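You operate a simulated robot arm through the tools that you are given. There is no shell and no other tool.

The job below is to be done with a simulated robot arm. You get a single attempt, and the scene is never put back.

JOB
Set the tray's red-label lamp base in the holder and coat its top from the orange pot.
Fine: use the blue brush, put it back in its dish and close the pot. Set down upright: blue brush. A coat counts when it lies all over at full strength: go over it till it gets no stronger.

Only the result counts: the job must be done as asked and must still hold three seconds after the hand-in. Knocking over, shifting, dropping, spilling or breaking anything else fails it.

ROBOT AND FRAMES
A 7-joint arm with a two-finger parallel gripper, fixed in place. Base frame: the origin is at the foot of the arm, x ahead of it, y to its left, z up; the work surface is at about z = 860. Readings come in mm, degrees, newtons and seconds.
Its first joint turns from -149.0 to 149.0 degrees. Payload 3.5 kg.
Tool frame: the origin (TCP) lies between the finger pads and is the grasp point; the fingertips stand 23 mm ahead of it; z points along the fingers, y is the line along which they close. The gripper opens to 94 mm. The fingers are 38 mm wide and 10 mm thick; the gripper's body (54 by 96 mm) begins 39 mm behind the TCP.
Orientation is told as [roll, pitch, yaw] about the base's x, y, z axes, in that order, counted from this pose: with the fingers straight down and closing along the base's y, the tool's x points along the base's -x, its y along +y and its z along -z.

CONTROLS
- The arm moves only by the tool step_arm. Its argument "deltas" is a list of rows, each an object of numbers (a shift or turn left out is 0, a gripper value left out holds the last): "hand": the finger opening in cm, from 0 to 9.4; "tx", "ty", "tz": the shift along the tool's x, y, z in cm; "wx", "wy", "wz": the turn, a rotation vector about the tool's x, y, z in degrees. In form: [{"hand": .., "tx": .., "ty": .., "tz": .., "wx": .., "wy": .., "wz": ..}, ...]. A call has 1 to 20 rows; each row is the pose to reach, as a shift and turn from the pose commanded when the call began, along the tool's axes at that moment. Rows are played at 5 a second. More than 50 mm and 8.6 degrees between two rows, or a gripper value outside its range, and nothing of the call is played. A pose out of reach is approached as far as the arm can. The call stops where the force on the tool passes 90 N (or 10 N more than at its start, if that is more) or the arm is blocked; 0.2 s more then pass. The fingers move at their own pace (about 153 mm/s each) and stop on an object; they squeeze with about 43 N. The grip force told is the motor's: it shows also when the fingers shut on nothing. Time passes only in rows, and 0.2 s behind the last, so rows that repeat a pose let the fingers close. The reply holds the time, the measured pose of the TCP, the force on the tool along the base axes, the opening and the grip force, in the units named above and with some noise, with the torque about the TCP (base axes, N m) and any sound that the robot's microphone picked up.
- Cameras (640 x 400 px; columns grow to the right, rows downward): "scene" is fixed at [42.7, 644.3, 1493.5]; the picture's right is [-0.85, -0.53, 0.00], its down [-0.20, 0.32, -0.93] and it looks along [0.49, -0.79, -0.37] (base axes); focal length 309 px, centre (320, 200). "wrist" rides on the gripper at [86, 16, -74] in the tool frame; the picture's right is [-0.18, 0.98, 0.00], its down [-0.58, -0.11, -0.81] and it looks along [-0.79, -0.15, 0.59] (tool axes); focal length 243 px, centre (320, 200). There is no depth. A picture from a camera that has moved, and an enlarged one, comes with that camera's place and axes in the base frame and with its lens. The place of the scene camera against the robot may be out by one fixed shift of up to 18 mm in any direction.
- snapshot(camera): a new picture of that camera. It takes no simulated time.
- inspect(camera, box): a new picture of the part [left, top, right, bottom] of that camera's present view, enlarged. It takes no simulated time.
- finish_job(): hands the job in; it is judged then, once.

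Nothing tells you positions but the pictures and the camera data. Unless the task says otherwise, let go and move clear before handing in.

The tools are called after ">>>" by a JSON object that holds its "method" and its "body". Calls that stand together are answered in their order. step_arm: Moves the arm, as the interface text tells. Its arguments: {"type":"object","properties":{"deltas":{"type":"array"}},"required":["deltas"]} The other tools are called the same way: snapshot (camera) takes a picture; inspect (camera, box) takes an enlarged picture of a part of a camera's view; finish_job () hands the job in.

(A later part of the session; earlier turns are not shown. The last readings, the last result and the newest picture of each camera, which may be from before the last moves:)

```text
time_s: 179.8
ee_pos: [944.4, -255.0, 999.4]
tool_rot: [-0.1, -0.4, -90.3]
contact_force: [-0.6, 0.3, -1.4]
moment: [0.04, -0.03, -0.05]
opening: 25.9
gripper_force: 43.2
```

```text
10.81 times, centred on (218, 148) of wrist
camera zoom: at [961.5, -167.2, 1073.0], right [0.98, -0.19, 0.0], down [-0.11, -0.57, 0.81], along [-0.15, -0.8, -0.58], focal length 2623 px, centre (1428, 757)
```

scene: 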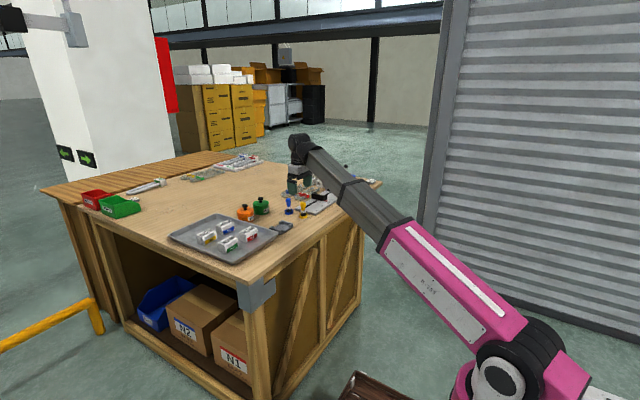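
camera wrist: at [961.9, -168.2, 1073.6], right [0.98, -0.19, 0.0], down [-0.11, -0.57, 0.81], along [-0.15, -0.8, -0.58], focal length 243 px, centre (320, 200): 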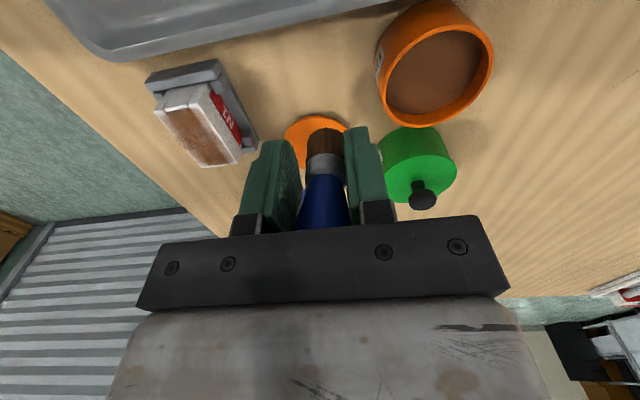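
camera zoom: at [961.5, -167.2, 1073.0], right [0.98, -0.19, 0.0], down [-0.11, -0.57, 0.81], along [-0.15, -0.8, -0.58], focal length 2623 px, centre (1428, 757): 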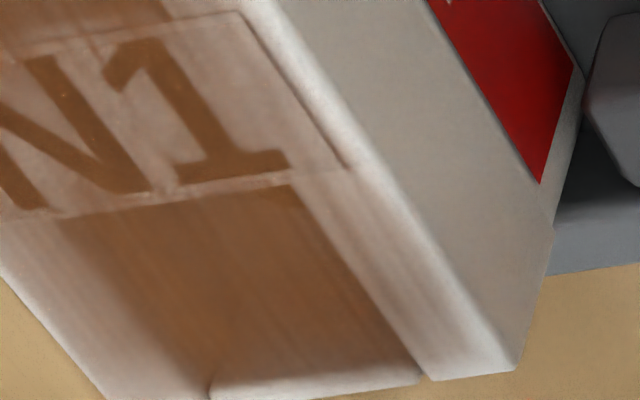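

The first stroke only deposited well where the force was around 11 N, so pressure matters. I'll redip, then raster with firmer, force-checked passes.

>>> {"method": "step_arm", "body": {"deltas": [{"ty": 0.3}, {"ty": 1.1, "tx": -0.2}, {"ty": 2.3, "tx": -0.4}, {"ty": 3.9, "tx": -0.7}, {"ty": 5.5, "tx": -1}, {"ty": 6.9, "tx": -1.2}, {"ty": 7.8, "tx": -1.4}, {"ty": 8.2, "tx": -1.5, "tz": 0.3}, {"ty": 8.2, "tx": -1.5, "tz": 1.1}, {"ty": 8.2, "tx": -1.5, "tz": 2.3}, {"ty": 8.2, "tx": -1.5, "tz": 3.7}, {"ty": 8.2, "tx": -1.5, "tz": 5.1}, {"ty": 8.2, "tx": -1.5, "tz": 6}, {"ty": 8.2, "tx": -1.5, "tz": 6.5}, {"ty": 8.2, "tx": -1.5, "tz": 6.8}, {"ty": 8.2, "tx": -1.5, "tz": 6.95}, {"ty": 8.2, "tx": -1.5, "tz": 7.05}, {"ty": 8.2, "tx": -1.5, "tz": 7.05}]}}

>>> {"method": "step_arm", "body": {"deltas": [{"tz": 0.05}, {"tz": 0.1}, {"tz": 0.1}]}}

```text
time_s: 183.6
ee_pos: [1027.0, -271.9, 929.1]
tool_rot: [-0.1, -0.5, -90.3]
contact_force: [0.9, -1.2, 4.5]
moment: [0.13, -0.17, -0.02]
opening: 25.7
gripper_force: 43.5
```

```text
time_s: 184.4
ee_pos: [1028.3, -271.3, 929.1]
tool_rot: [0.0, -0.5, -90.2]
contact_force: [2.5, -1.4, 19.9]
moment: [0.33, -0.52, -0.09]
opening: 26.0
gripper_force: 42.9
```

The moment shows a finger touching the pot rim, not the bristles, because the brush has crept up too far into the hand. I'll lift out gently and check that the pot hasn't moved.

>>> {"method": "step_arm", "body": {"deltas": [{"tz": -0.1}, {"tz": -0.3}, {"tz": -0.8}, {"tz": -1.6}, {"tz": -2.8}, {"tz": -4}, {"tz": -5.2}, {"tz": -6.2}, {"tz": -6.8}, {"tz": -7}, {"tz": -7}]}}

>>> {"method": "inspect", "body": {"camera": "wrist", "box": [200, 0, 460, 240]}}

>>> {"method": "inspect", "body": {"camera": "scene", "box": [220, 170, 280, 220]}}

```text
time_s: 186.8
ee_pos: [1027.4, -269.3, 998.5]
tool_rot: [0.0, -0.5, -90.3]
contact_force: [-0.1, 0.1, -0.5]
moment: [-0.02, -0.02, -0.01]
opening: 26.0
gripper_force: 43.2
```

```text
1.67 times, centred on (330, 120) of wrist
camera zoom: at [1043.4, -183.1, 1071.3], right [0.98, -0.19, 0.0], down [-0.11, -0.57, 0.81], along [-0.15, -0.8, -0.58], focal length 404 px, centre (303, 333)
```

zoom: 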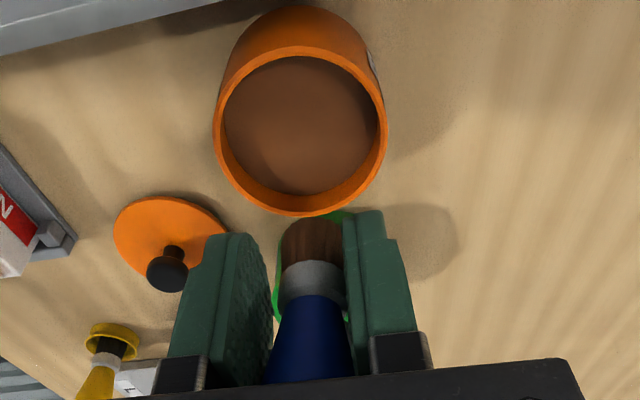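

```text
8.00 times, centred on (250, 195) of scene
camera zoom: at [42.7, 644.3, 1493.5], right [-0.85, -0.53, 0.0], down [-0.2, 0.32, -0.93], along [0.49, -0.79, -0.37], focal length 2474 px, centre (880, 240)
```

zoom: 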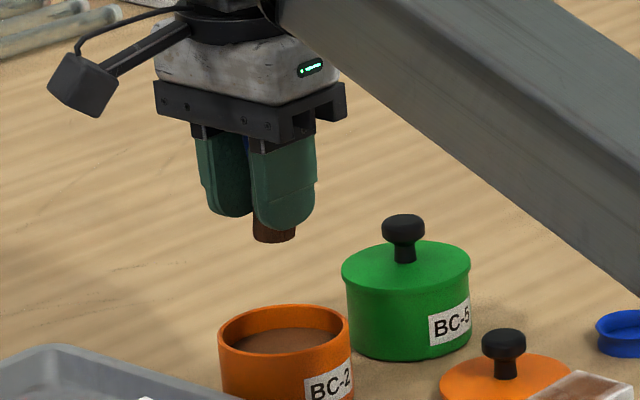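

The pot hasn't moved. To restore reach I'll set the brush back upright in its dish and regrip it higher, so I'm carrying it over the dish.

>>> {"method": "step_arm", "body": {"deltas": [{"tx": -0.4, "ty": -0.3}, {"tx": -1.4, "ty": -1}, {"tx": -2.8, "ty": -2}, {"tx": -4.4, "ty": -3.2}, {"tx": -6, "ty": -4.3}, {"tx": -7.6, "ty": -5.5}, {"tx": -9.2, "ty": -6.6}, {"tx": -10.8, "ty": -7.8}, {"tx": -12.4, "ty": -8.9}, {"tx": -14, "ty": -10.1}, {"tx": -15.4, "ty": -11.1}, {"tx": -16.3, "ty": -11.7}, {"tx": -16.7, "ty": -12}, {"tx": -16.7, "ty": -12, "tz": 0.4}, {"tx": -16.7, "ty": -12, "tz": 1.4}, {"tx": -16.7, "ty": -12, "tz": 2.8}, {"tx": -16.7, "ty": -12, "tz": 4.2}, {"tx": -16.7, "ty": -12, "tz": 5.2}, {"tx": -16.7, "ty": -12, "tz": 5.6}, {"tx": -16.7, "ty": -12, "tz": 5.6}]}}

>>> {"method": "inspect", "body": {"camera": "wrist", "box": [200, 0, 460, 240]}}

>>> {"method": "inspect", "body": {"camera": "scene", "box": [270, 180, 320, 220]}}

```text
time_s: 191.0
ee_pos: [906.6, -436.4, 942.7]
tool_rot: [-0.1, -0.5, -90.2]
contact_force: [-0.5, -0.4, -1.2]
moment: [0.0, -0.02, 0.03]
opening: 25.9
gripper_force: 42.8
```

```text
1.67 times, centred on (330, 120) of wrist
camera zoom: at [922.2, -349.3, 1017.2], right [0.98, -0.19, 0.0], down [-0.11, -0.57, 0.81], along [-0.15, -0.8, -0.58], focal length 404 px, centre (303, 333)
```

zoom: 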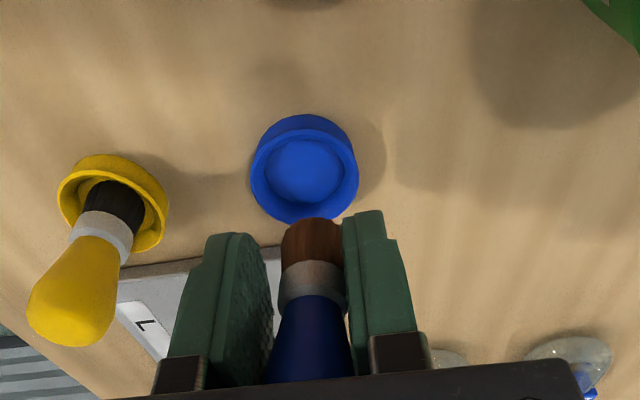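

```text
10.00 times, centred on (295, 200) of scene
camera zoom: at [42.7, 644.3, 1493.5], right [-0.85, -0.53, 0.0], down [-0.2, 0.32, -0.93], along [0.49, -0.79, -0.37], focal length 3092 px, centre (570, 200)
```

zoom: 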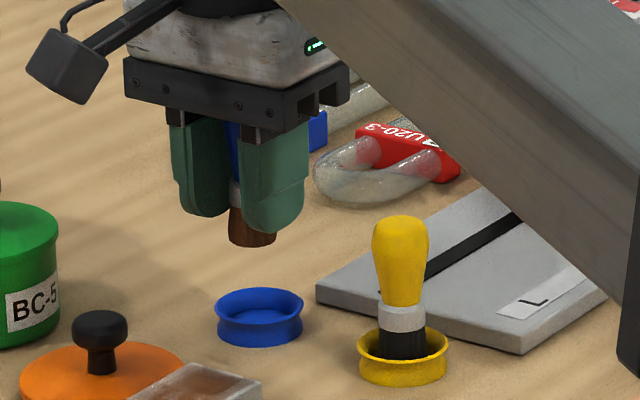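

Aligned over the dish. I'll lower and feel for its floor.

>>> {"method": "step_arm", "body": {"deltas": [{"tz": 0.3}, {"tz": 0.9}, {"tz": 1.7}, {"tz": 2.4}, {"tz": 2.8}, {"tz": 3}, {"tz": 3}]}}

>>> {"method": "inspect", "body": {"camera": "scene", "box": [275, 190, 305, 215]}}

```text
time_s: 192.6
ee_pos: [906.7, -438.0, 913.7]
tool_rot: [-0.1, -0.6, -90.3]
contact_force: [0.2, 0.1, -0.4]
moment: [0.0, -0.01, 0.01]
opening: 25.8
gripper_force: 43.5
```

```text
16.00 times, centred on (290, 202) of scene
camera zoom: at [42.7, 644.3, 1493.5], right [-0.85, -0.53, 0.0], down [-0.2, 0.32, -0.93], along [0.49, -0.79, -0.37], focal length 4948 px, centre (800, 160)
```

zoom: 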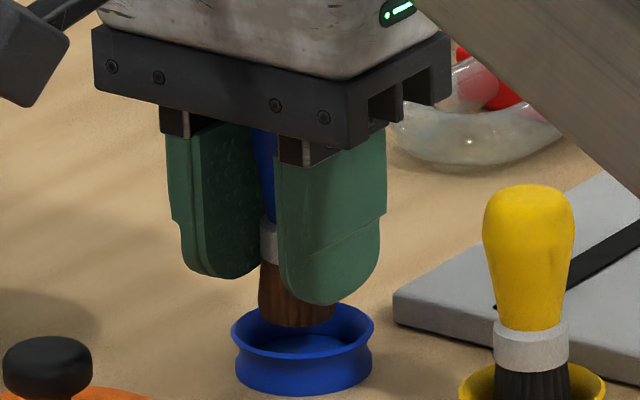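

>>> {"method": "step_arm", "body": {"deltas": [{"tz": 0.15}, {"tz": 0.4}, {"tz": 0.6}, {"tz": 0.7}, {"tz": 0.7}]}}

>>> {"method": "step_arm", "body": {"deltas": [{"tz": 0.07}, {"tz": 0.14}, {"tz": 0.2}, {"tz": 0.2}]}}

>>> {"method": "inspect", "body": {"camera": "scene", "box": [275, 190, 305, 215]}}

```text
time_s: 193.8
ee_pos: [904.8, -436.2, 906.3]
tool_rot: [-0.1, -0.4, -90.2]
contact_force: [0.7, 0.7, 0.3]
moment: [0.0, 0.0, -0.03]
opening: 25.9
gripper_force: 42.5
```

```text
time_s: 194.8
ee_pos: [906.9, -438.6, 904.9]
tool_rot: [-0.2, -0.6, -90.4]
contact_force: [1.1, -0.2, 0.0]
moment: [0.0, -0.02, 0.03]
opening: 25.7
gripper_force: 43.3
```

```text
16.00 times, centred on (290, 202) of scene
camera zoom: at [42.7, 644.3, 1493.5], right [-0.85, -0.53, 0.0], down [-0.2, 0.32, -0.93], along [0.49, -0.79, -0.37], focal length 4948 px, centre (800, 160)
```

zoom: 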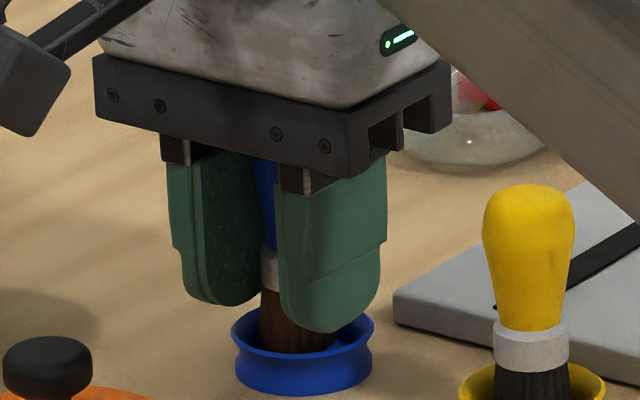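

>>> {"method": "step_arm", "body": {"deltas": [{"tz": 0.06}, {"tz": 0.12}, {"tz": 0.18}, {"tz": 0.18}]}}

```text
time_s: 195.8
ee_pos: [905.4, -437.2, 902.0]
tool_rot: [-0.2, -0.4, -90.3]
contact_force: [-0.7, -0.6, -0.6]
moment: [0.01, 0.02, 0.02]
opening: 25.9
gripper_force: 43.3
```

>>> {"method": "step_arm", "body": {"deltas": [{"tz": 0.05}, {"tz": 0.1}, {"tz": 0.15}, {"tz": 0.15}]}}

>>> {"method": "inspect", "body": {"camera": "scene", "box": [275, 190, 305, 215]}}

```text
time_s: 196.8
ee_pos: [906.7, -437.8, 900.5]
tool_rot: [0.0, -0.5, -90.3]
contact_force: [0.8, -0.2, -1.1]
moment: [0.03, 0.02, 0.01]
opening: 25.7
gripper_force: 43.0
```

```text
16.00 times, centred on (290, 202) of scene
camera zoom: at [42.7, 644.3, 1493.5], right [-0.85, -0.53, 0.0], down [-0.2, 0.32, -0.93], along [0.49, -0.79, -0.37], focal length 4948 px, centre (800, 160)
```

zoom: 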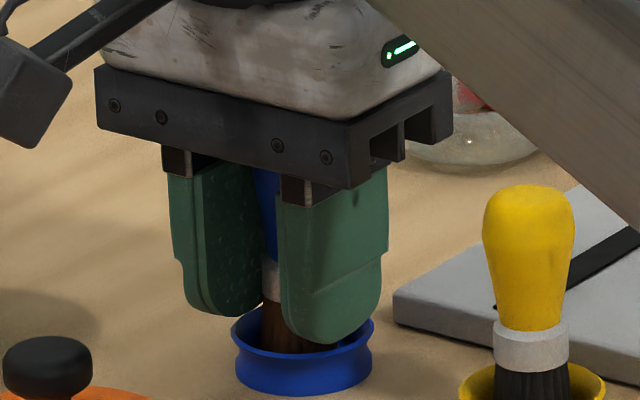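

>>> {"method": "step_arm", "body": {"deltas": [{"tz": 0.05}, {"tz": 0.1}, {"tz": 0.15}, {"tz": 0.15}]}}

```text
time_s: 197.8
ee_pos: [905.4, -437.5, 901.4]
tool_rot: [-0.1, -0.4, -90.3]
contact_force: [2.4, -0.6, 14.9]
moment: [-0.18, -0.02, 0.0]
opening: 25.9
gripper_force: 43.1
```

The brush is touching the dish floor with 15 N and a slight tilt. I'll ease off and release so it settles upright.

>>> {"method": "step_arm", "body": {"deltas": [{"tz": -0.04}, {"tz": -0.07}, {"tz": -0.07, "hand": 2.8}, {"tz": -0.07, "hand": 3.1}, {"tz": -0.07, "hand": 3.6}, {"tz": -0.07, "hand": 4.2}, {"tz": -0.07, "hand": 5}, {"tz": -0.07, "hand": 5}, {"tz": -0.07, "hand": 5}]}}

>>> {"method": "inspect", "body": {"camera": "scene", "box": [270, 185, 310, 215]}}

>>> {"method": "inspect", "body": {"camera": "wrist", "box": [200, 0, 460, 240]}}

```text
time_s: 199.8
ee_pos: [907.5, -436.9, 900.5]
tool_rot: [-0.1, -0.5, -90.4]
contact_force: [1.2, 0.0, 0.3]
moment: [-0.01, 0.0, 0.02]
opening: 49.9
gripper_force: 0.1
```

```text
13.33 times, centred on (290, 200) of scene
camera zoom: at [42.7, 644.3, 1493.5], right [-0.85, -0.53, 0.0], down [-0.2, 0.32, -0.93], along [0.49, -0.79, -0.37], focal length 4123 px, centre (720, 200)
```

zoom: 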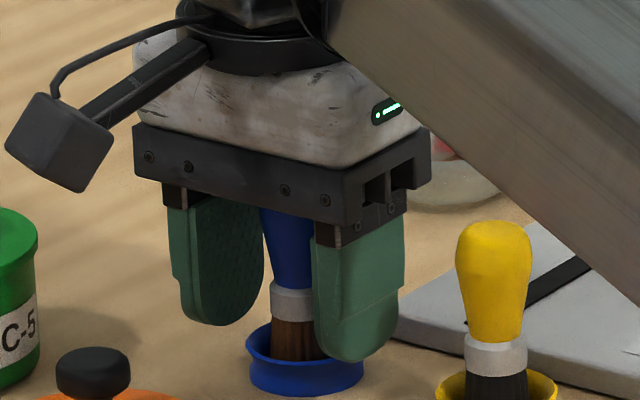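

```text
1.67 times, centred on (330, 120) of wrist
camera zoom: at [922.1, -350.2, 973.7], right [0.98, -0.19, 0.0], down [-0.11, -0.57, 0.81], along [-0.15, -0.8, -0.58], focal length 404 px, centre (303, 333)
```

zoom: 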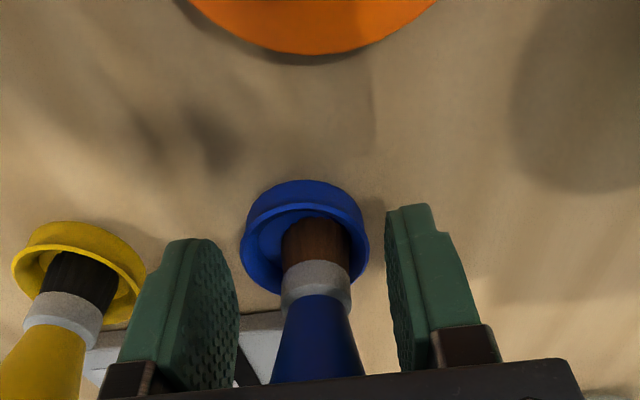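

The brush stands upright in its dish. I'll rise 25 mm and regrip the handle higher.

>>> {"method": "step_arm", "body": {"deltas": [{"tz": -0.3}, {"tz": -0.9}, {"tz": -1.6}, {"tz": -2.2}, {"tz": -2.5}, {"tz": -2.5}]}}

>>> {"method": "inspect", "body": {"camera": "wrist", "box": [200, 0, 460, 240]}}

>>> {"method": "inspect", "body": {"camera": "scene", "box": [270, 185, 310, 215]}}

```text
time_s: 201.2
ee_pos: [906.1, -438.1, 926.6]
tool_rot: [-0.2, -0.5, -90.2]
contact_force: [-1.1, 0.1, -1.2]
moment: [-0.02, -0.03, 0.0]
opening: 50.2
gripper_force: 0.1
```

```text
1.67 times, centred on (330, 120) of wrist
camera zoom: at [922.1, -350.1, 998.9], right [0.98, -0.19, 0.0], down [-0.11, -0.57, 0.81], along [-0.15, -0.8, -0.58], focal length 404 px, centre (303, 333)
```

zoom: 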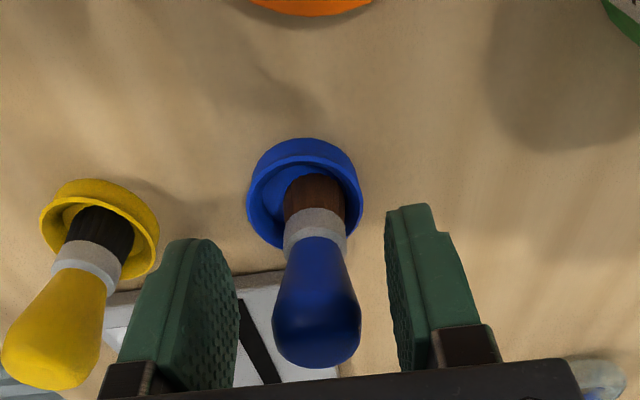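

```text
13.33 times, centred on (290, 200) of scene
camera zoom: at [42.7, 644.3, 1493.5], right [-0.85, -0.53, 0.0], down [-0.2, 0.32, -0.93], along [0.49, -0.79, -0.37], focal length 4123 px, centre (720, 200)
```

zoom: 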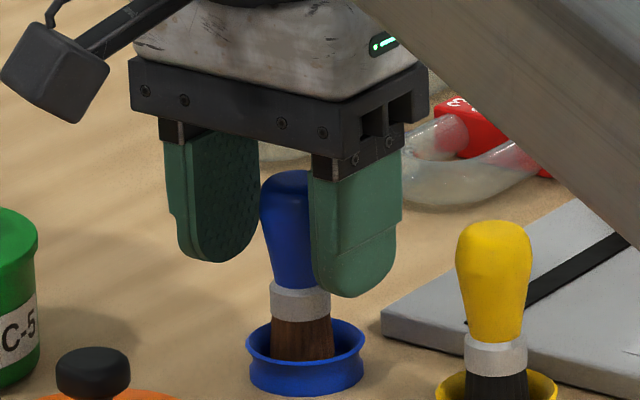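

The brush stands about 3 mm toward +x, so I'll recentre and grip.

>>> {"method": "step_arm", "body": {"deltas": [{"ty": 0.15, "tz": 0.1}, {"ty": 0.32, "tz": 0.2}, {"ty": 0.32, "tz": 0.2, "hand": 4}, {"ty": 0.32, "tz": 0.2, "hand": 3.4}, {"ty": 0.32, "tz": 0.2, "hand": 3}, {"ty": 0.32, "tz": 0.2, "hand": 2.6}, {"ty": 0.32, "tz": 0.2, "hand": 2}, {"ty": 0.32, "tz": 0.2, "hand": 0}, {"ty": 0.32, "tz": 0.2, "hand": 0}, {"ty": 0.32, "tz": 0.2, "hand": 0}]}}

>>> {"method": "step_arm", "body": {"deltas": [{"tz": -0.05}, {"tz": -0.2}, {"tz": -0.5}, {"tz": -1}, {"tz": -1.7}, {"tz": -2.5}, {"tz": -3.5}, {"tz": -4.6}, {"tz": -5.7}, {"tz": -6.6}, {"tz": -7.2}, {"tz": -7.4}, {"tz": -7.4}]}}

>>> {"method": "inspect", "body": {"camera": "wrist", "box": [200, 0, 460, 240]}}

>>> {"method": "inspect", "body": {"camera": "scene", "box": [270, 170, 310, 215]}}

```text
time_s: 203.4
ee_pos: [908.3, -437.3, 923.4]
tool_rot: [-0.1, -0.5, -90.2]
contact_force: [-0.4, 1.3, 0.1]
moment: [0.0, -0.04, -0.03]
opening: 25.8
gripper_force: 43.4
```

```text
time_s: 206.2
ee_pos: [909.3, -435.7, 997.7]
tool_rot: [-0.1, -0.5, -90.3]
contact_force: [-0.4, -0.5, -0.8]
moment: [0.05, -0.02, -0.03]
opening: 25.8
gripper_force: 42.9
```

```text
1.67 times, centred on (330, 120) of wrist
camera zoom: at [925.7, -349.3, 1071.1], right [0.98, -0.19, 0.0], down [-0.11, -0.57, 0.81], along [-0.15, -0.8, -0.58], focal length 404 px, centre (303, 333)
```

zoom: 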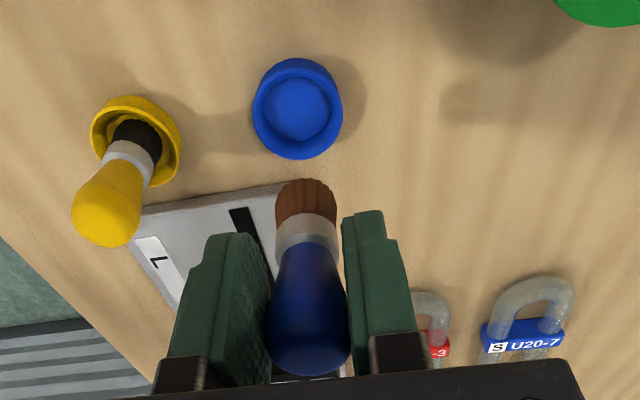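

```text
8.89 times, centred on (290, 192) of scene
camera zoom: at [42.7, 644.3, 1493.5], right [-0.85, -0.53, 0.0], down [-0.2, 0.32, -0.93], along [0.49, -0.79, -0.37], focal length 2749 px, centre (587, 267)
```

zoom: 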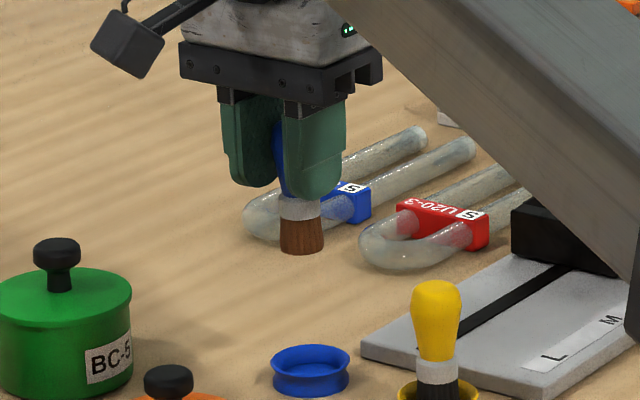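

The brush is extended and straight again. I expect paint contact near TCP z≈953 and N1 contact near 966. Back to the pot.

>>> {"method": "step_arm", "body": {"deltas": [{"tx": 0.4, "ty": 0.3}, {"tx": 1.4, "ty": 1}, {"tx": 2.8, "ty": 2}, {"tx": 4.4, "ty": 3.1}, {"tx": 6, "ty": 4.2}, {"tx": 7.6, "ty": 5.3}, {"tx": 9.2, "ty": 6.4}, {"tx": 10.8, "ty": 7.6}, {"tx": 12.4, "ty": 8.7}, {"tx": 14, "ty": 9.8}, {"tx": 15.4, "ty": 10.8}, {"tx": 16.3, "ty": 11.4}, {"tx": 16.6, "ty": 11.62}, {"tx": 16.6, "ty": 11.62, "tz": 0.4}, {"tx": 16.6, "ty": 11.62, "tz": 1.2}, {"tx": 16.6, "ty": 11.62, "tz": 2.2}, {"tx": 16.6, "ty": 11.62, "tz": 3.2}, {"tx": 16.6, "ty": 11.62, "tz": 3.8}, {"tx": 16.6, "ty": 11.62, "tz": 4}, {"tx": 16.6, "ty": 11.62, "tz": 4}]}}

>>> {"method": "step_arm", "body": {"deltas": [{"tz": 0.1}, {"tz": 0.2}, {"tz": 0.3}, {"tz": 0.35}, {"tz": 0.35}]}}

>>> {"method": "inspect", "body": {"camera": "wrist", "box": [200, 0, 460, 240]}}

```text
time_s: 210.4
ee_pos: [1026.6, -270.2, 955.0]
tool_rot: [-0.1, -0.5, -90.3]
contact_force: [-0.6, -0.4, -0.5]
moment: [-0.01, -0.01, 0.02]
opening: 25.9
gripper_force: 42.9
```

```text
time_s: 211.6
ee_pos: [1026.9, -273.3, 952.5]
tool_rot: [-0.2, -0.5, -90.2]
contact_force: [0.5, 0.1, -1.0]
moment: [0.01, 0.02, 0.02]
opening: 25.7
gripper_force: 42.5
```

```text
1.67 times, centred on (330, 120) of wrist
camera zoom: at [1042.7, -184.0, 1025.7], right [0.98, -0.19, 0.0], down [-0.11, -0.57, 0.81], along [-0.15, -0.8, -0.58], focal length 404 px, centre (303, 333)
```

zoom: 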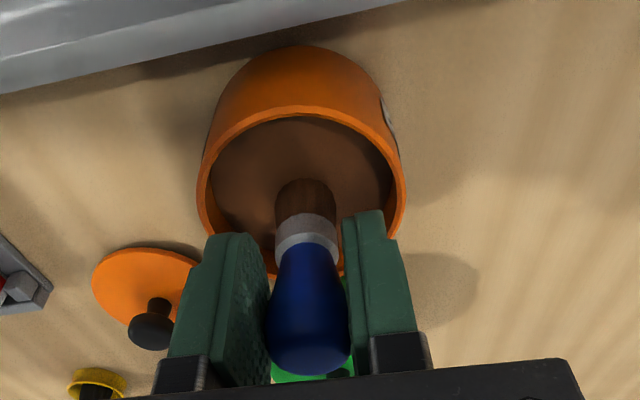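

>>> {"method": "step_arm", "body": {"deltas": [{"tz": 0.07}, {"tz": 0.14}, {"tz": 0.2}, {"tz": 0.2}]}}

```text
time_s: 212.6
ee_pos: [1027.6, -271.4, 951.1]
tool_rot: [0.0, -0.5, -90.3]
contact_force: [-0.8, -0.3, 13.9]
moment: [-0.25, -0.13, -0.02]
opening: 26.1
gripper_force: 42.8
```

Paint contact at 14 N. I'll hold briefly, lift, and go to N1's +y/-x corner.

>>> {"method": "step_arm", "body": {"deltas": [{"tz": 0}, {"tz": 0}, {"tz": -0.2}, {"tz": -0.7}, {"tz": -1.6}, {"tz": -2.8}, {"tz": -3.8}, {"tz": -4.3}, {"tz": -4.5}, {"tz": -4.5}]}}

>>> {"method": "step_arm", "body": {"deltas": [{"ty": -0.3}, {"ty": -1.1}, {"ty": -2.3}, {"ty": -3.9, "tx": 0.1}, {"ty": -5.6, "tx": 0.3}, {"ty": -7.4, "tx": 0.5}, {"ty": -9.2, "tx": 0.7}, {"ty": -11, "tx": 0.9}, {"ty": -12.8, "tx": 1}, {"ty": -14.6, "tx": 1.1}, {"ty": -16.4, "tx": 1.2}, {"ty": -18, "tx": 1.3}, {"ty": -19.4, "tx": 1.4}, {"ty": -20.6, "tx": 1.5, "tz": 0.2}, {"ty": -21.3, "tx": 1.5, "tz": 0.8}, {"ty": -21.5, "tx": 1.5, "tz": 1.5}, {"ty": -21.5, "tx": 1.5, "tz": 2.1}, {"ty": -21.5, "tx": 1.5, "tz": 2.5}, {"ty": -21.5, "tx": 1.5, "tz": 2.6}, {"ty": -21.5, "tx": 1.5, "tz": 2.6}]}}

>>> {"method": "step_arm", "body": {"deltas": [{"tz": 0.08}, {"tz": 0.16}, {"tz": 0.24}, {"tz": 0.3}, {"tz": 0.3}]}}

```text
time_s: 214.8
ee_pos: [1026.1, -270.7, 996.6]
tool_rot: [-0.1, -0.6, -90.2]
contact_force: [0.2, 0.5, -0.3]
moment: [0.03, 0.01, 0.04]
opening: 26.2
gripper_force: 43.2
```

```text
time_s: 219.0
ee_pos: [812.1, -255.9, 969.4]
tool_rot: [-0.1, -0.5, -90.4]
contact_force: [0.3, -0.5, 0.1]
moment: [0.04, 0.0, -0.01]
opening: 25.9
gripper_force: 42.7
```

```text
time_s: 220.2
ee_pos: [812.2, -255.6, 966.5]
tool_rot: [-0.1, -0.5, -90.3]
contact_force: [1.1, -0.1, -0.2]
moment: [0.05, -0.02, 0.0]
opening: 26.1
gripper_force: 43.1
```

>>> {"method": "step_arm", "body": {"deltas": [{"tz": 0.07}, {"tz": 0.14}, {"tz": 0.2}, {"tz": 0.2}]}}

```text
time_s: 221.2
ee_pos: [811.1, -256.3, 964.6]
tool_rot: [-0.1, -0.5, -90.3]
contact_force: [-0.5, 1.8, 8.9]
moment: [0.06, -0.04, 0.01]
opening: 26.2
gripper_force: 43.0
```

>>> {"method": "step_arm", "body": {"deltas": [{"tz": 0.03, "tx": -0.3}, {"tz": 0.03, "tx": -1}, {"tz": 0.03, "tx": -1.8}, {"tz": 0.03, "tx": -2.6}, {"tz": 0.03, "tx": -3.2}]}}

>>> {"method": "step_arm", "body": {"deltas": [{"tx": -0.5}, {"tx": -1.3}, {"tx": -2.1}, {"tx": -2.9}, {"tx": -3.2}, {"tx": -3.2}]}}

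```text
time_s: 222.4
ee_pos: [810.8, -287.0, 965.6]
tool_rot: [-0.1, -0.6, -90.3]
contact_force: [-0.5, 5.5, 16.3]
moment: [0.14, -0.15, -0.02]
opening: 25.8
gripper_force: 42.9
```

```text
time_s: 223.8
ee_pos: [811.4, -319.6, 964.2]
tool_rot: [-0.1, -0.5, -90.3]
contact_force: [0.1, 2.5, 12.5]
moment: [0.15, -0.04, 0.03]
opening: 25.8
gripper_force: 43.3
```

Good steady contact (12–16 N). I'll carry on with the lanes.

>>> {"method": "step_arm", "body": {"deltas": [{"ty": 0.4}, {"ty": 0.8}, {"ty": 0.8, "tx": 0.6}, {"ty": 0.8, "tx": 1.4}, {"ty": 0.8, "tx": 2.2}, {"ty": 0.8, "tx": 3}, {"ty": 0.8, "tx": 3.8}, {"ty": 0.8, "tx": 4.6}, {"ty": 0.8, "tx": 5.4}, {"ty": 0.8, "tx": 6.2}, {"ty": 0.8, "tx": 6.5}, {"ty": 0.8, "tx": 6.5}]}}

>>> {"method": "step_arm", "body": {"deltas": [{"ty": 0.4}, {"ty": 0.8}, {"ty": 0.8, "tx": -0.6}, {"ty": 0.8, "tx": -1.4}, {"ty": 0.8, "tx": -2.2}, {"ty": 0.8, "tx": -3}, {"ty": 0.8, "tx": -3.8}, {"ty": 0.8, "tx": -4.6}, {"ty": 0.8, "tx": -5.4}, {"ty": 0.8, "tx": -6.2}, {"ty": 0.8, "tx": -6.5}, {"ty": 0.8, "tx": -6.5}]}}

>>> {"method": "step_arm", "body": {"deltas": [{"ty": 0.4}, {"ty": 0.8}, {"ty": 0.8, "tx": 0.6}, {"ty": 0.8, "tx": 1.4}, {"ty": 0.8, "tx": 2.2}, {"ty": 0.8, "tx": 3}, {"ty": 0.8, "tx": 3.8}, {"ty": 0.8, "tx": 4.6}, {"ty": 0.8, "tx": 5.4}, {"ty": 0.8, "tx": 6.2}, {"ty": 0.8, "tx": 6.5}, {"ty": 0.8, "tx": 6.5}]}}

```text
time_s: 226.4
ee_pos: [819.4, -254.1, 965.4]
tool_rot: [0.0, -0.6, -90.3]
contact_force: [-0.3, -3.9, 12.5]
moment: [-0.39, -0.01, -0.02]
opening: 26.0
gripper_force: 43.4
```

```text
time_s: 229.0
ee_pos: [827.2, -319.9, 965.3]
tool_rot: [-0.1, -0.5, -90.2]
contact_force: [0.8, -0.3, -0.3]
moment: [0.03, -0.01, -0.02]
opening: 25.7
gripper_force: 42.6
```

```text
time_s: 231.6
ee_pos: [836.2, -254.4, 963.8]
tool_rot: [-0.2, -0.5, -90.3]
contact_force: [0.7, -1.5, 6.7]
moment: [-0.16, -0.1, -0.02]
opening: 26.0
gripper_force: 42.6
```

Stroking along y tilts the brush about its pinch axis and loses contact, so I'll stroke along x instead, stepping down in y.

>>> {"method": "step_arm", "body": {"deltas": [{"tz": 0.04, "ty": 0.4}, {"tz": 0.04, "ty": 1}, {"tz": 0.04, "ty": 0.3}, {"tz": 0.04, "ty": -0.6}, {"tz": 0.04, "ty": -1.5}, {"tz": 0.04, "ty": -2.4}, {"tz": 0.04, "ty": -2.6, "tx": -0.7}, {"tz": 0.04, "ty": -1.8, "tx": -0.8}, {"tz": 0.04, "ty": -0.9, "tx": -0.8}, {"tz": 0.04, "ty": 0, "tx": -0.8}, {"tz": 0.04, "ty": 0.9, "tx": -0.8}, {"tz": 0.04, "ty": 1.1, "tx": -1.5}, {"tz": 0.04, "ty": 0.3, "tx": -1.6}, {"tz": 0.04, "ty": -0.6, "tx": -1.6}, {"tz": 0.04, "ty": -1.5, "tx": -1.6}, {"tz": 0.04, "ty": -2.4, "tx": -1.6}, {"tz": 0.04, "ty": -2.6, "tx": -1.6}]}}

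>>> {"method": "inspect", "body": {"camera": "scene", "box": [272, 212, 296, 228]}}

```text
time_s: 235.2
ee_pos: [810.5, -270.4, 964.3]
tool_rot: [0.0, -0.5, -90.3]
contact_force: [1.6, -1.5, 8.7]
moment: [-0.17, -0.29, 0.01]
opening: 25.8
gripper_force: 43.1
```

```text
16.00 times, centred on (284, 220) of scene
camera zoom: at [42.7, 644.3, 1493.5], right [-0.85, -0.53, 0.0], down [-0.2, 0.32, -0.93], along [0.49, -0.79, -0.37], focal length 4948 px, centre (896, -120)
```

zoom: 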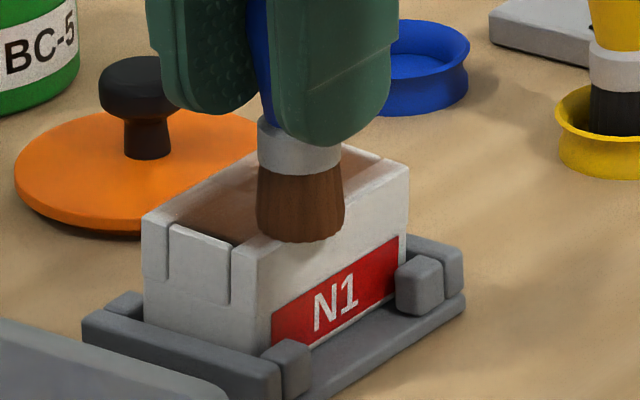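

Contact is holding and the rail edge looks better. I'll continue the x-strokes toward -y.

>>> {"method": "step_arm", "body": {"deltas": [{"tz": 0.03, "tx": -0.7}, {"tz": 0.03, "tx": -0.8, "ty": 0.9}, {"tz": 0.03, "tx": -0.8, "ty": 1.8}, {"tz": 0.03, "tx": -0.8, "ty": 2.7}, {"tz": 0.03, "tx": -0.8, "ty": 3.6}, {"tz": 0.03, "tx": -1.6, "ty": 3.6}, {"tz": 0.03, "tx": -1.6, "ty": 2.7}, {"tz": 0.03, "tx": -1.6, "ty": 1.8}, {"tz": 0.03, "tx": -1.6, "ty": 0.9}, {"tz": 0.03, "tx": -1.6, "ty": 0}, {"tz": 0.03, "tx": -2.4, "ty": 0}, {"tz": 0.03, "tx": -2.4, "ty": 0.9}, {"tz": 0.03, "tx": -2.4, "ty": 1.8}, {"tz": 0.03, "tx": -2.4, "ty": 2.7}, {"tz": 0.03, "tx": -2.4, "ty": 3.6}, {"tz": 0.03, "tx": -2.4, "ty": 3.6}]}}

>>> {"method": "step_arm", "body": {"deltas": [{"tz": 0.03, "tx": -0.7}, {"tz": 0.03, "tx": -0.8, "ty": -0.9}, {"tz": 0.03, "tx": -0.8, "ty": -1.8}, {"tz": 0.03, "tx": -0.8, "ty": -2.7}, {"tz": 0.03, "tx": -0.8, "ty": -3.6}, {"tz": 0.03, "tx": -1.6, "ty": -3.6}, {"tz": 0.03, "tx": -1.6, "ty": -2.7}, {"tz": 0.03, "tx": -1.6, "ty": -1.8}, {"tz": 0.03, "tx": -1.6, "ty": -0.9}, {"tz": 0.03, "tx": -1.6, "ty": 0}, {"tz": 0.03, "tx": -2.5, "ty": 0}, {"tz": 0.03, "tx": -2.5, "ty": -0.9}, {"tz": 0.03, "tx": -2.5, "ty": -1.8}, {"tz": 0.03, "tx": -2.5, "ty": -2.7}, {"tz": 0.03, "tx": -2.5, "ty": -3.6}, {"tz": 0.03, "tx": -2.5, "ty": -3.6}]}}

```text
time_s: 238.6
ee_pos: [846.6, -293.8, 964.0]
tool_rot: [-0.1, -0.5, -90.2]
contact_force: [-0.6, -0.9, 0.1]
moment: [0.03, -0.01, 0.03]
opening: 25.6
gripper_force: 43.0
```

```text
time_s: 242.0
ee_pos: [809.1, -319.5, 963.4]
tool_rot: [-0.1, -0.5, -90.2]
contact_force: [0.7, 0.0, 0.2]
moment: [0.0, -0.01, 0.0]
opening: 25.8
gripper_force: 42.6
```

>>> {"method": "inspect", "body": {"camera": "scene", "box": [272, 212, 296, 228]}}

>>> {"method": "inspect", "body": {"camera": "wrist", "box": [250, 0, 390, 140]}}

```text
16.00 times, centred on (284, 220) of scene
camera zoom: at [42.7, 644.3, 1493.5], right [-0.85, -0.53, 0.0], down [-0.2, 0.32, -0.93], along [0.49, -0.79, -0.37], focal length 4948 px, centre (896, -120)
```

zoom: 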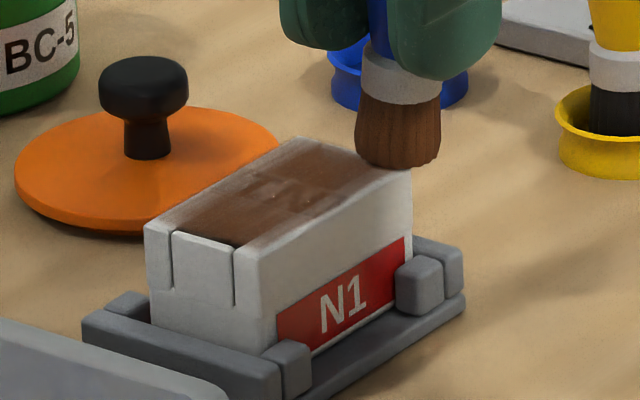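

```text
2.86 times, centred on (320, 70) of wrist
camera zoom: at [825.2, -232.0, 1037.3], right [0.98, -0.19, 0.0], down [-0.11, -0.57, 0.81], along [-0.15, -0.8, -0.58], focal length 693 px, centre (320, 571)
```

zoom: 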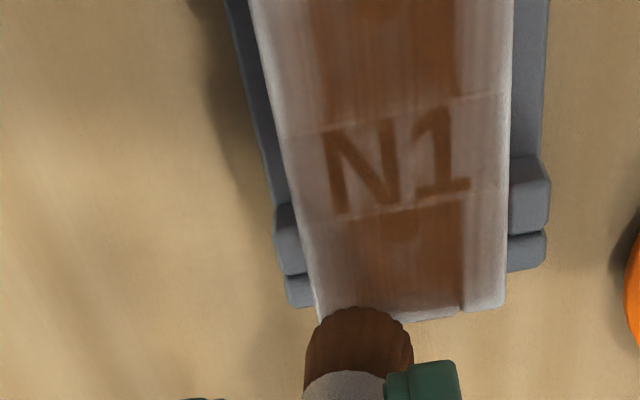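

Moments and camera both put the bristle tip at about TCP + (5,-10) mm. My strokes ran past the -y and +x edges and left the +y and -x edges short. I'll shift the raster to match, starting from TCP (806,-245).

>>> {"method": "step_arm", "body": {"deltas": [{"tz": -0.2}, {"tz": -0.5, "tx": 0.3}, {"tz": -0.6, "tx": 1.2}, {"tz": -0.6, "tx": 2.6}, {"tz": -0.6, "tx": 4, "ty": -0.1}, {"tz": -0.6, "tx": 5.4, "ty": -0.2}, {"tz": -0.6, "tx": 6.6, "ty": -0.3}, {"tz": -0.6, "tx": 7.3, "ty": -0.3}, {"tz": -0.6, "tx": 7.5, "ty": -0.3}, {"tz": -0.6, "tx": 7.5, "ty": -0.3}]}}

>>> {"method": "inspect", "body": {"camera": "wrist", "box": [230, 20, 410, 170]}}

>>> {"method": "inspect", "body": {"camera": "scene", "box": [272, 208, 300, 228]}}

```text
time_s: 244.2
ee_pos: [807.0, -244.6, 970.3]
tool_rot: [-0.1, -0.5, -90.3]
contact_force: [0.3, 0.4, -0.6]
moment: [0.01, -0.05, 0.0]
opening: 25.9
gripper_force: 43.0
```

```text
2.67 times, centred on (320, 95) of wrist
camera zoom: at [823.1, -156.6, 1042.7], right [0.98, -0.19, 0.0], down [-0.11, -0.57, 0.81], along [-0.15, -0.8, -0.58], focal length 647 px, centre (320, 480)
```

zoom: 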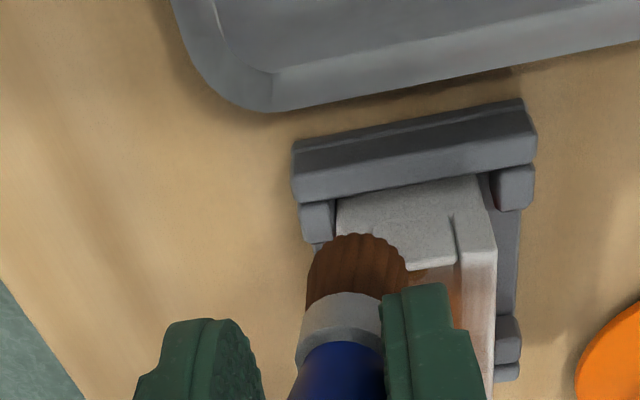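

```text
16.00 times, centred on (286, 218) of scene
camera zoom: at [42.7, 644.3, 1493.5], right [-0.85, -0.53, 0.0], down [-0.2, 0.32, -0.93], along [0.49, -0.79, -0.37], focal length 4948 px, centre (864, -88)
```

zoom: 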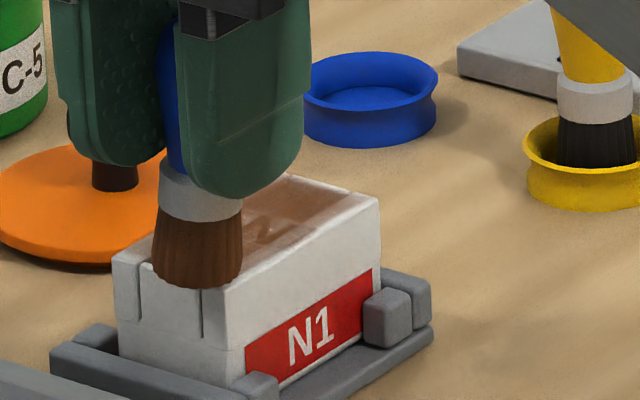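

I'll lower to contact here to pin down the tip offset.

>>> {"method": "step_arm", "body": {"deltas": [{"tz": 0.1}, {"tz": 0.2}, {"tz": 0.3}, {"tz": 0.4}, {"tz": 0.4}]}}

>>> {"method": "step_arm", "body": {"deltas": [{"tz": 0.07}, {"tz": 0.14}, {"tz": 0.2}, {"tz": 0.2}]}}

>>> {"method": "inspect", "body": {"camera": "scene", "box": [272, 208, 300, 228]}}

```text
time_s: 245.4
ee_pos: [806.9, -243.9, 965.8]
tool_rot: [-0.1, -0.5, -90.3]
contact_force: [1.3, 0.5, 0.4]
moment: [0.03, 0.0, 0.01]
opening: 25.7
gripper_force: 42.6
```

```text
time_s: 246.4
ee_pos: [807.2, -244.0, 963.3]
tool_rot: [-0.1, -0.5, -90.2]
contact_force: [0.3, 0.3, -1.2]
moment: [-0.02, -0.03, 0.0]
opening: 25.7
gripper_force: 42.8
```

```text
16.00 times, centred on (286, 218) of scene
camera zoom: at [42.7, 644.3, 1493.5], right [-0.85, -0.53, 0.0], down [-0.2, 0.32, -0.93], along [0.49, -0.79, -0.37], focal length 4948 px, centre (864, -88)
```

zoom: 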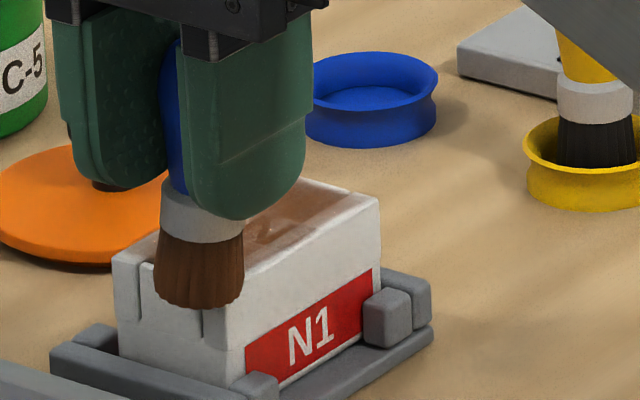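

>>> {"method": "step_arm", "body": {"deltas": [{"tz": 0.05}, {"tz": 0.1}, {"tz": 0.15}, {"tz": 0.15}]}}

```text
time_s: 247.4
ee_pos: [807.8, -245.1, 961.7]
tool_rot: [-0.1, -0.5, -90.3]
contact_force: [-1.1, 1.4, 14.9]
moment: [-0.22, 0.04, -0.03]
opening: 25.8
gripper_force: 43.3
```

Contact is back at 15 N. Both cameras and the moments agree on a tip offset of about (+7,-8), so the raster covers TCP x 803–840 and y -245 to -312.

>>> {"method": "step_arm", "body": {"deltas": [{"ty": -0.4}, {"ty": 0.4}, {"ty": 1.3}, {"ty": 2.2}, {"ty": 3.0}, {"ty": 3.3}, {"ty": 3.3, "tx": -0.7}, {"ty": 2.4, "tx": -0.7}, {"ty": 1.5, "tx": -0.7}, {"ty": 0.6, "tx": -0.7}, {"ty": -0.3, "tx": -0.7}, {"ty": -0.4, "tx": -1.4}, {"ty": 0.5, "tx": -1.4}, {"ty": 1.4, "tx": -1.4}, {"ty": 2.3, "tx": -1.4}, {"ty": 3.2, "tx": -1.4}, {"ty": 3.3, "tx": -1.4}]}}

>>> {"method": "step_arm", "body": {"deltas": [{"tx": -0.7}, {"tx": -0.7, "ty": -0.9}, {"tx": -0.7, "ty": -1.8}, {"tx": -0.7, "ty": -2.7}, {"tx": -0.7, "ty": -3.6}, {"tx": -1.4, "ty": -3.7}, {"tx": -1.4, "ty": -3.7}]}}

```text
time_s: 251.0
ee_pos: [840.2, -258.2, 959.9]
tool_rot: [0.0, -0.6, -90.2]
contact_force: [0.0, -0.7, -0.7]
moment: [0.0, -0.05, -0.03]
opening: 25.7
gripper_force: 43.1
```

```text
time_s: 252.6
ee_pos: [802.5, -273.1, 962.5]
tool_rot: [-0.1, -0.5, -90.3]
contact_force: [-0.4, 1.1, -0.3]
moment: [0.01, -0.02, -0.02]
opening: 25.8
gripper_force: 42.6
```

>>> {"method": "inspect", "body": {"camera": "scene", "box": [272, 205, 300, 228]}}

>>> {"method": "inspect", "body": {"camera": "wrist", "box": [230, 20, 410, 170]}}

```text
16.00 times, centred on (286, 216) of scene
camera zoom: at [42.7, 644.3, 1493.5], right [-0.85, -0.53, 0.0], down [-0.2, 0.32, -0.93], along [0.49, -0.79, -0.37], focal length 4948 px, centre (864, -64)
```

zoom: 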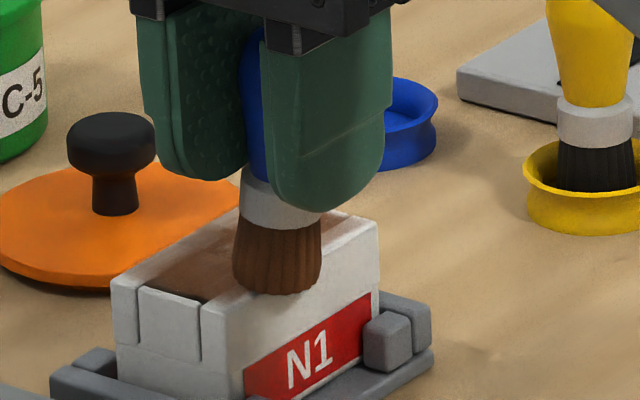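

```text
2.67 times, centred on (320, 95) of wrist
camera zoom: at [818.5, -184.8, 1035.5], right [0.98, -0.19, 0.0], down [-0.11, -0.57, 0.81], along [-0.15, -0.8, -0.58], focal length 647 px, centre (320, 480)
```

zoom: 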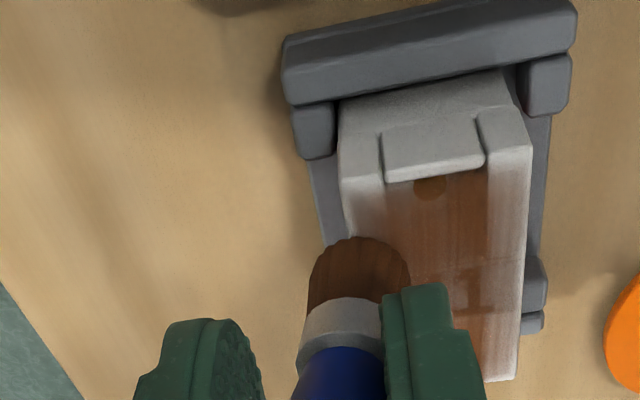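

>>> {"method": "step_arm", "body": {"deltas": [{"tz": 0.05, "ty": 0.2}, {"tz": 0.1, "ty": 0.4}, {"tz": 0.13, "ty": 0.4}, {"tz": 0.13, "ty": 0.4}]}}

```text
time_s: 253.6
ee_pos: [806.4, -273.3, 960.9]
tool_rot: [-0.2, -0.6, -90.3]
contact_force: [-1.4, 0.5, 6.5]
moment: [-0.14, 0.04, -0.02]
opening: 25.5
gripper_force: 43.0
```

The brush is tilted and gripped off-centre. A fingertip check suggests the wrist camera reads y about 6 mm too positive, so I'll set the brush in the dish, let it stand upright and regrip it truly centred.

>>> {"method": "step_arm", "body": {"deltas": [{"tz": -0.2}, {"tz": -0.8}, {"tz": -1.8}, {"tz": -3, "tx": -0.3, "ty": 0.2}, {"tz": -3.8, "tx": -1.2, "ty": 0.7}, {"tz": -4, "tx": -2.5, "ty": 1.5}, {"tz": -4, "tx": -4, "ty": 2.4}, {"tz": -4, "tx": -5.6, "ty": 3.4}, {"tz": -4, "tx": -7.2, "ty": 4.4}, {"tz": -4, "tx": -8.8, "ty": 5.4}, {"tz": -4, "tx": -10.4, "ty": 6.4}, {"tz": -4, "tx": -12, "ty": 7.4}, {"tz": -4, "tx": -13.5, "ty": 8.3}, {"tz": -4, "tx": -14.7, "ty": 9}, {"tz": -4, "tx": -15.3, "ty": 9.4}, {"tz": -4, "tx": -15.45, "ty": 9.5}, {"tz": -4, "tx": -15.45, "ty": 9.5}]}}

>>> {"method": "step_arm", "body": {"deltas": [{"tz": 0.3}, {"tz": 1}, {"tz": 2}, {"tz": 3}, {"tz": 4}, {"tz": 4.6}, {"tz": 4.8}, {"tz": 4.8}]}}

>>> {"method": "inspect", "body": {"camera": "scene", "box": [275, 185, 315, 215]}}

>>> {"method": "inspect", "body": {"camera": "wrist", "box": [230, 20, 410, 170]}}

```text
time_s: 257.2
ee_pos: [900.9, -428.4, 1000.3]
tool_rot: [-0.1, -0.4, -90.3]
contact_force: [-0.4, 0.1, 0.4]
moment: [0.05, -0.02, -0.01]
opening: 25.6
gripper_force: 42.6
```

```text
time_s: 259.0
ee_pos: [901.2, -428.0, 953.9]
tool_rot: [-0.1, -0.5, -90.3]
contact_force: [0.5, 0.7, -0.4]
moment: [-0.02, -0.01, -0.02]
opening: 25.9
gripper_force: 42.9
```

```text
13.33 times, centred on (295, 200) of scene
camera zoom: at [42.7, 644.3, 1493.5], right [-0.85, -0.53, 0.0], down [-0.2, 0.32, -0.93], along [0.49, -0.79, -0.37], focal length 4123 px, centre (653, 200)
```

zoom: 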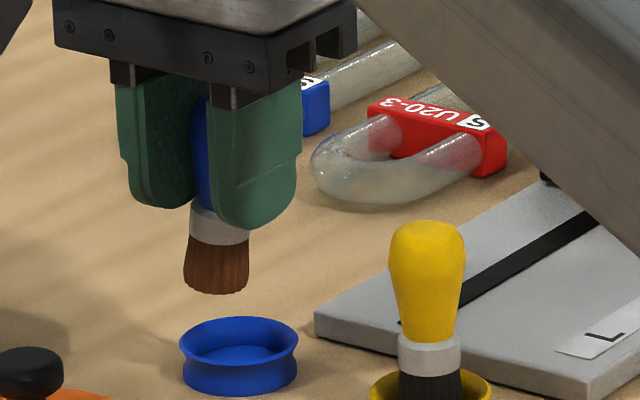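

```text
2.67 times, centred on (320, 95) of wrist
camera zoom: at [916.5, -340.4, 1027.2], right [0.98, -0.19, 0.0], down [-0.11, -0.57, 0.81], along [-0.15, -0.8, -0.58], focal length 647 px, centre (320, 480)
```

zoom: 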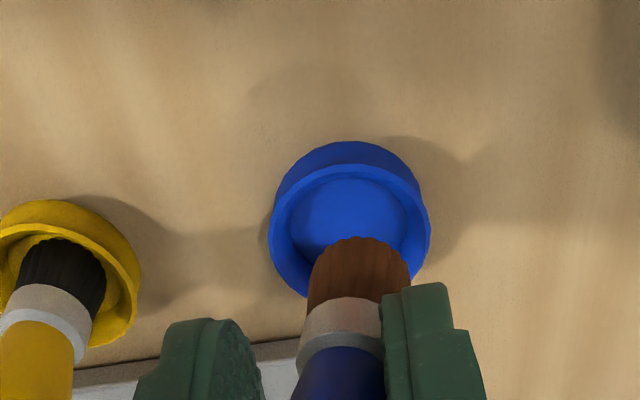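

The brush leans slightly in the grip. I'll shift about (-2.5,-3), lower to just above the dish and compare directly.

>>> {"method": "step_arm", "body": {"deltas": [{"tx": -0.1, "ty": -0.1, "tz": 0.1}, {"tx": -0.3, "ty": -0.25, "tz": 0.5}, {"tx": -0.3, "ty": -0.25, "tz": 1}, {"tx": -0.3, "ty": -0.25, "tz": 1.4}, {"tx": -0.3, "ty": -0.25, "tz": 1.6}, {"tx": -0.3, "ty": -0.25, "tz": 1.6}]}}

>>> {"method": "inspect", "body": {"camera": "scene", "box": [275, 190, 305, 215]}}

>>> {"method": "inspect", "body": {"camera": "wrist", "box": [230, 20, 410, 170]}}

```text
time_s: 260.4
ee_pos: [898.0, -431.3, 936.9]
tool_rot: [-0.1, -0.4, -90.3]
contact_force: [0.5, 0.6, -0.3]
moment: [0.02, 0.02, 0.01]
opening: 25.8
gripper_force: 43.0
```

```text
16.00 times, centred on (290, 202) of scene
camera zoom: at [42.7, 644.3, 1493.5], right [-0.85, -0.53, 0.0], down [-0.2, 0.32, -0.93], along [0.49, -0.79, -0.37], focal length 4948 px, centre (800, 160)
```

zoom: 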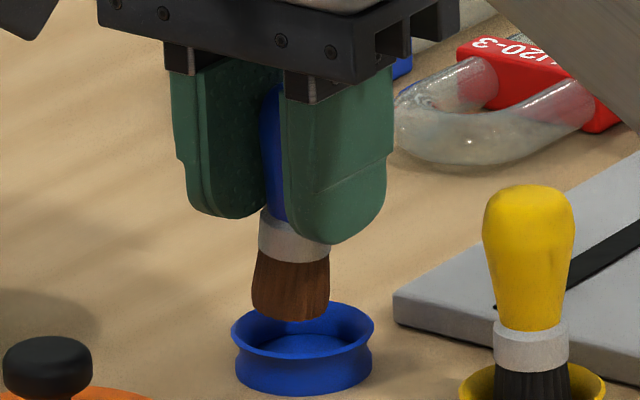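

```text
2.67 times, centred on (320, 95) of wrist
camera zoom: at [914.0, -343.6, 1011.0], right [0.98, -0.19, 0.0], down [-0.11, -0.57, 0.81], along [-0.15, -0.8, -0.58], focal length 647 px, centre (320, 480)
```

zoom: 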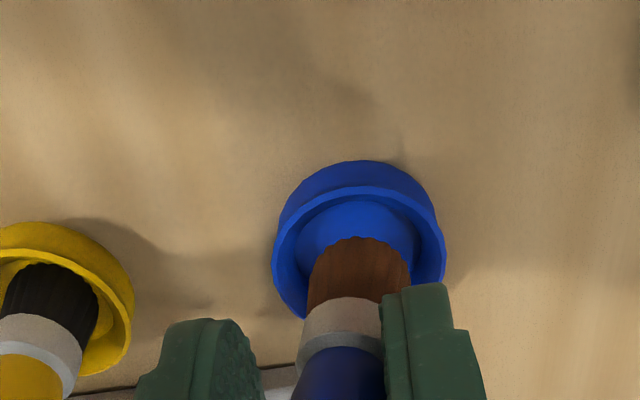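

>>> {"method": "step_arm", "body": {"deltas": [{"tx": -0.15, "ty": -0.1, "tz": 0.1}, {"tx": -0.15, "ty": -0.12, "tz": 0.4}, {"tx": -0.15, "ty": -0.12, "tz": 0.7}, {"tx": -0.15, "ty": -0.12, "tz": 0.9}, {"tx": -0.15, "ty": -0.12, "tz": 1.0}, {"tx": -0.15, "ty": -0.12, "tz": 1.0}]}}

>>> {"method": "inspect", "body": {"camera": "scene", "box": [275, 190, 305, 215]}}

>>> {"method": "inspect", "body": {"camera": "wrist", "box": [230, 20, 410, 170]}}

```text
time_s: 261.8
ee_pos: [896.0, -432.7, 928.6]
tool_rot: [-0.1, -0.6, -90.3]
contact_force: [-0.4, -0.2, 0.1]
moment: [0.0, 0.05, 0.0]
opening: 25.6
gripper_force: 43.6
```

```text
16.00 times, centred on (290, 202) of scene
camera zoom: at [42.7, 644.3, 1493.5], right [-0.85, -0.53, 0.0], down [-0.2, 0.32, -0.93], along [0.49, -0.79, -0.37], focal length 4948 px, centre (800, 160)
```

zoom: 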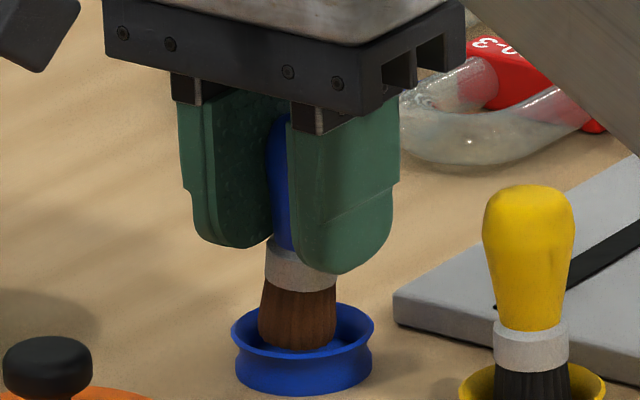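

```text
2.67 times, centred on (320, 95) of wrist
camera zoom: at [913.1, -345.0, 1001.1], right [0.98, -0.19, 0.0], down [-0.11, -0.57, 0.81], along [-0.15, -0.8, -0.58], focal length 647 px, centre (320, 480)
```

zoom: 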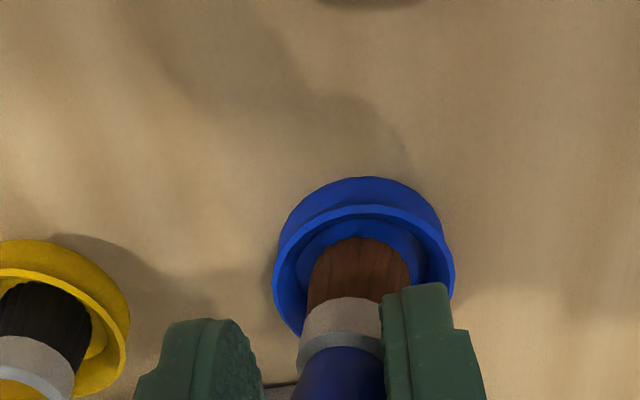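

It's well centred in the dish. I'll lower the last few millimetres.

>>> {"method": "step_arm", "body": {"deltas": [{"tz": 0.08}, {"tz": 0.16}, {"tz": 0.24}, {"tz": 0.3}, {"tz": 0.3}]}}

```text
time_s: 263.0
ee_pos: [895.8, -431.6, 925.9]
tool_rot: [-0.1, -0.5, -90.3]
contact_force: [-0.8, 0.8, -0.3]
moment: [0.0, 0.01, 0.02]
opening: 25.8
gripper_force: 43.2
```

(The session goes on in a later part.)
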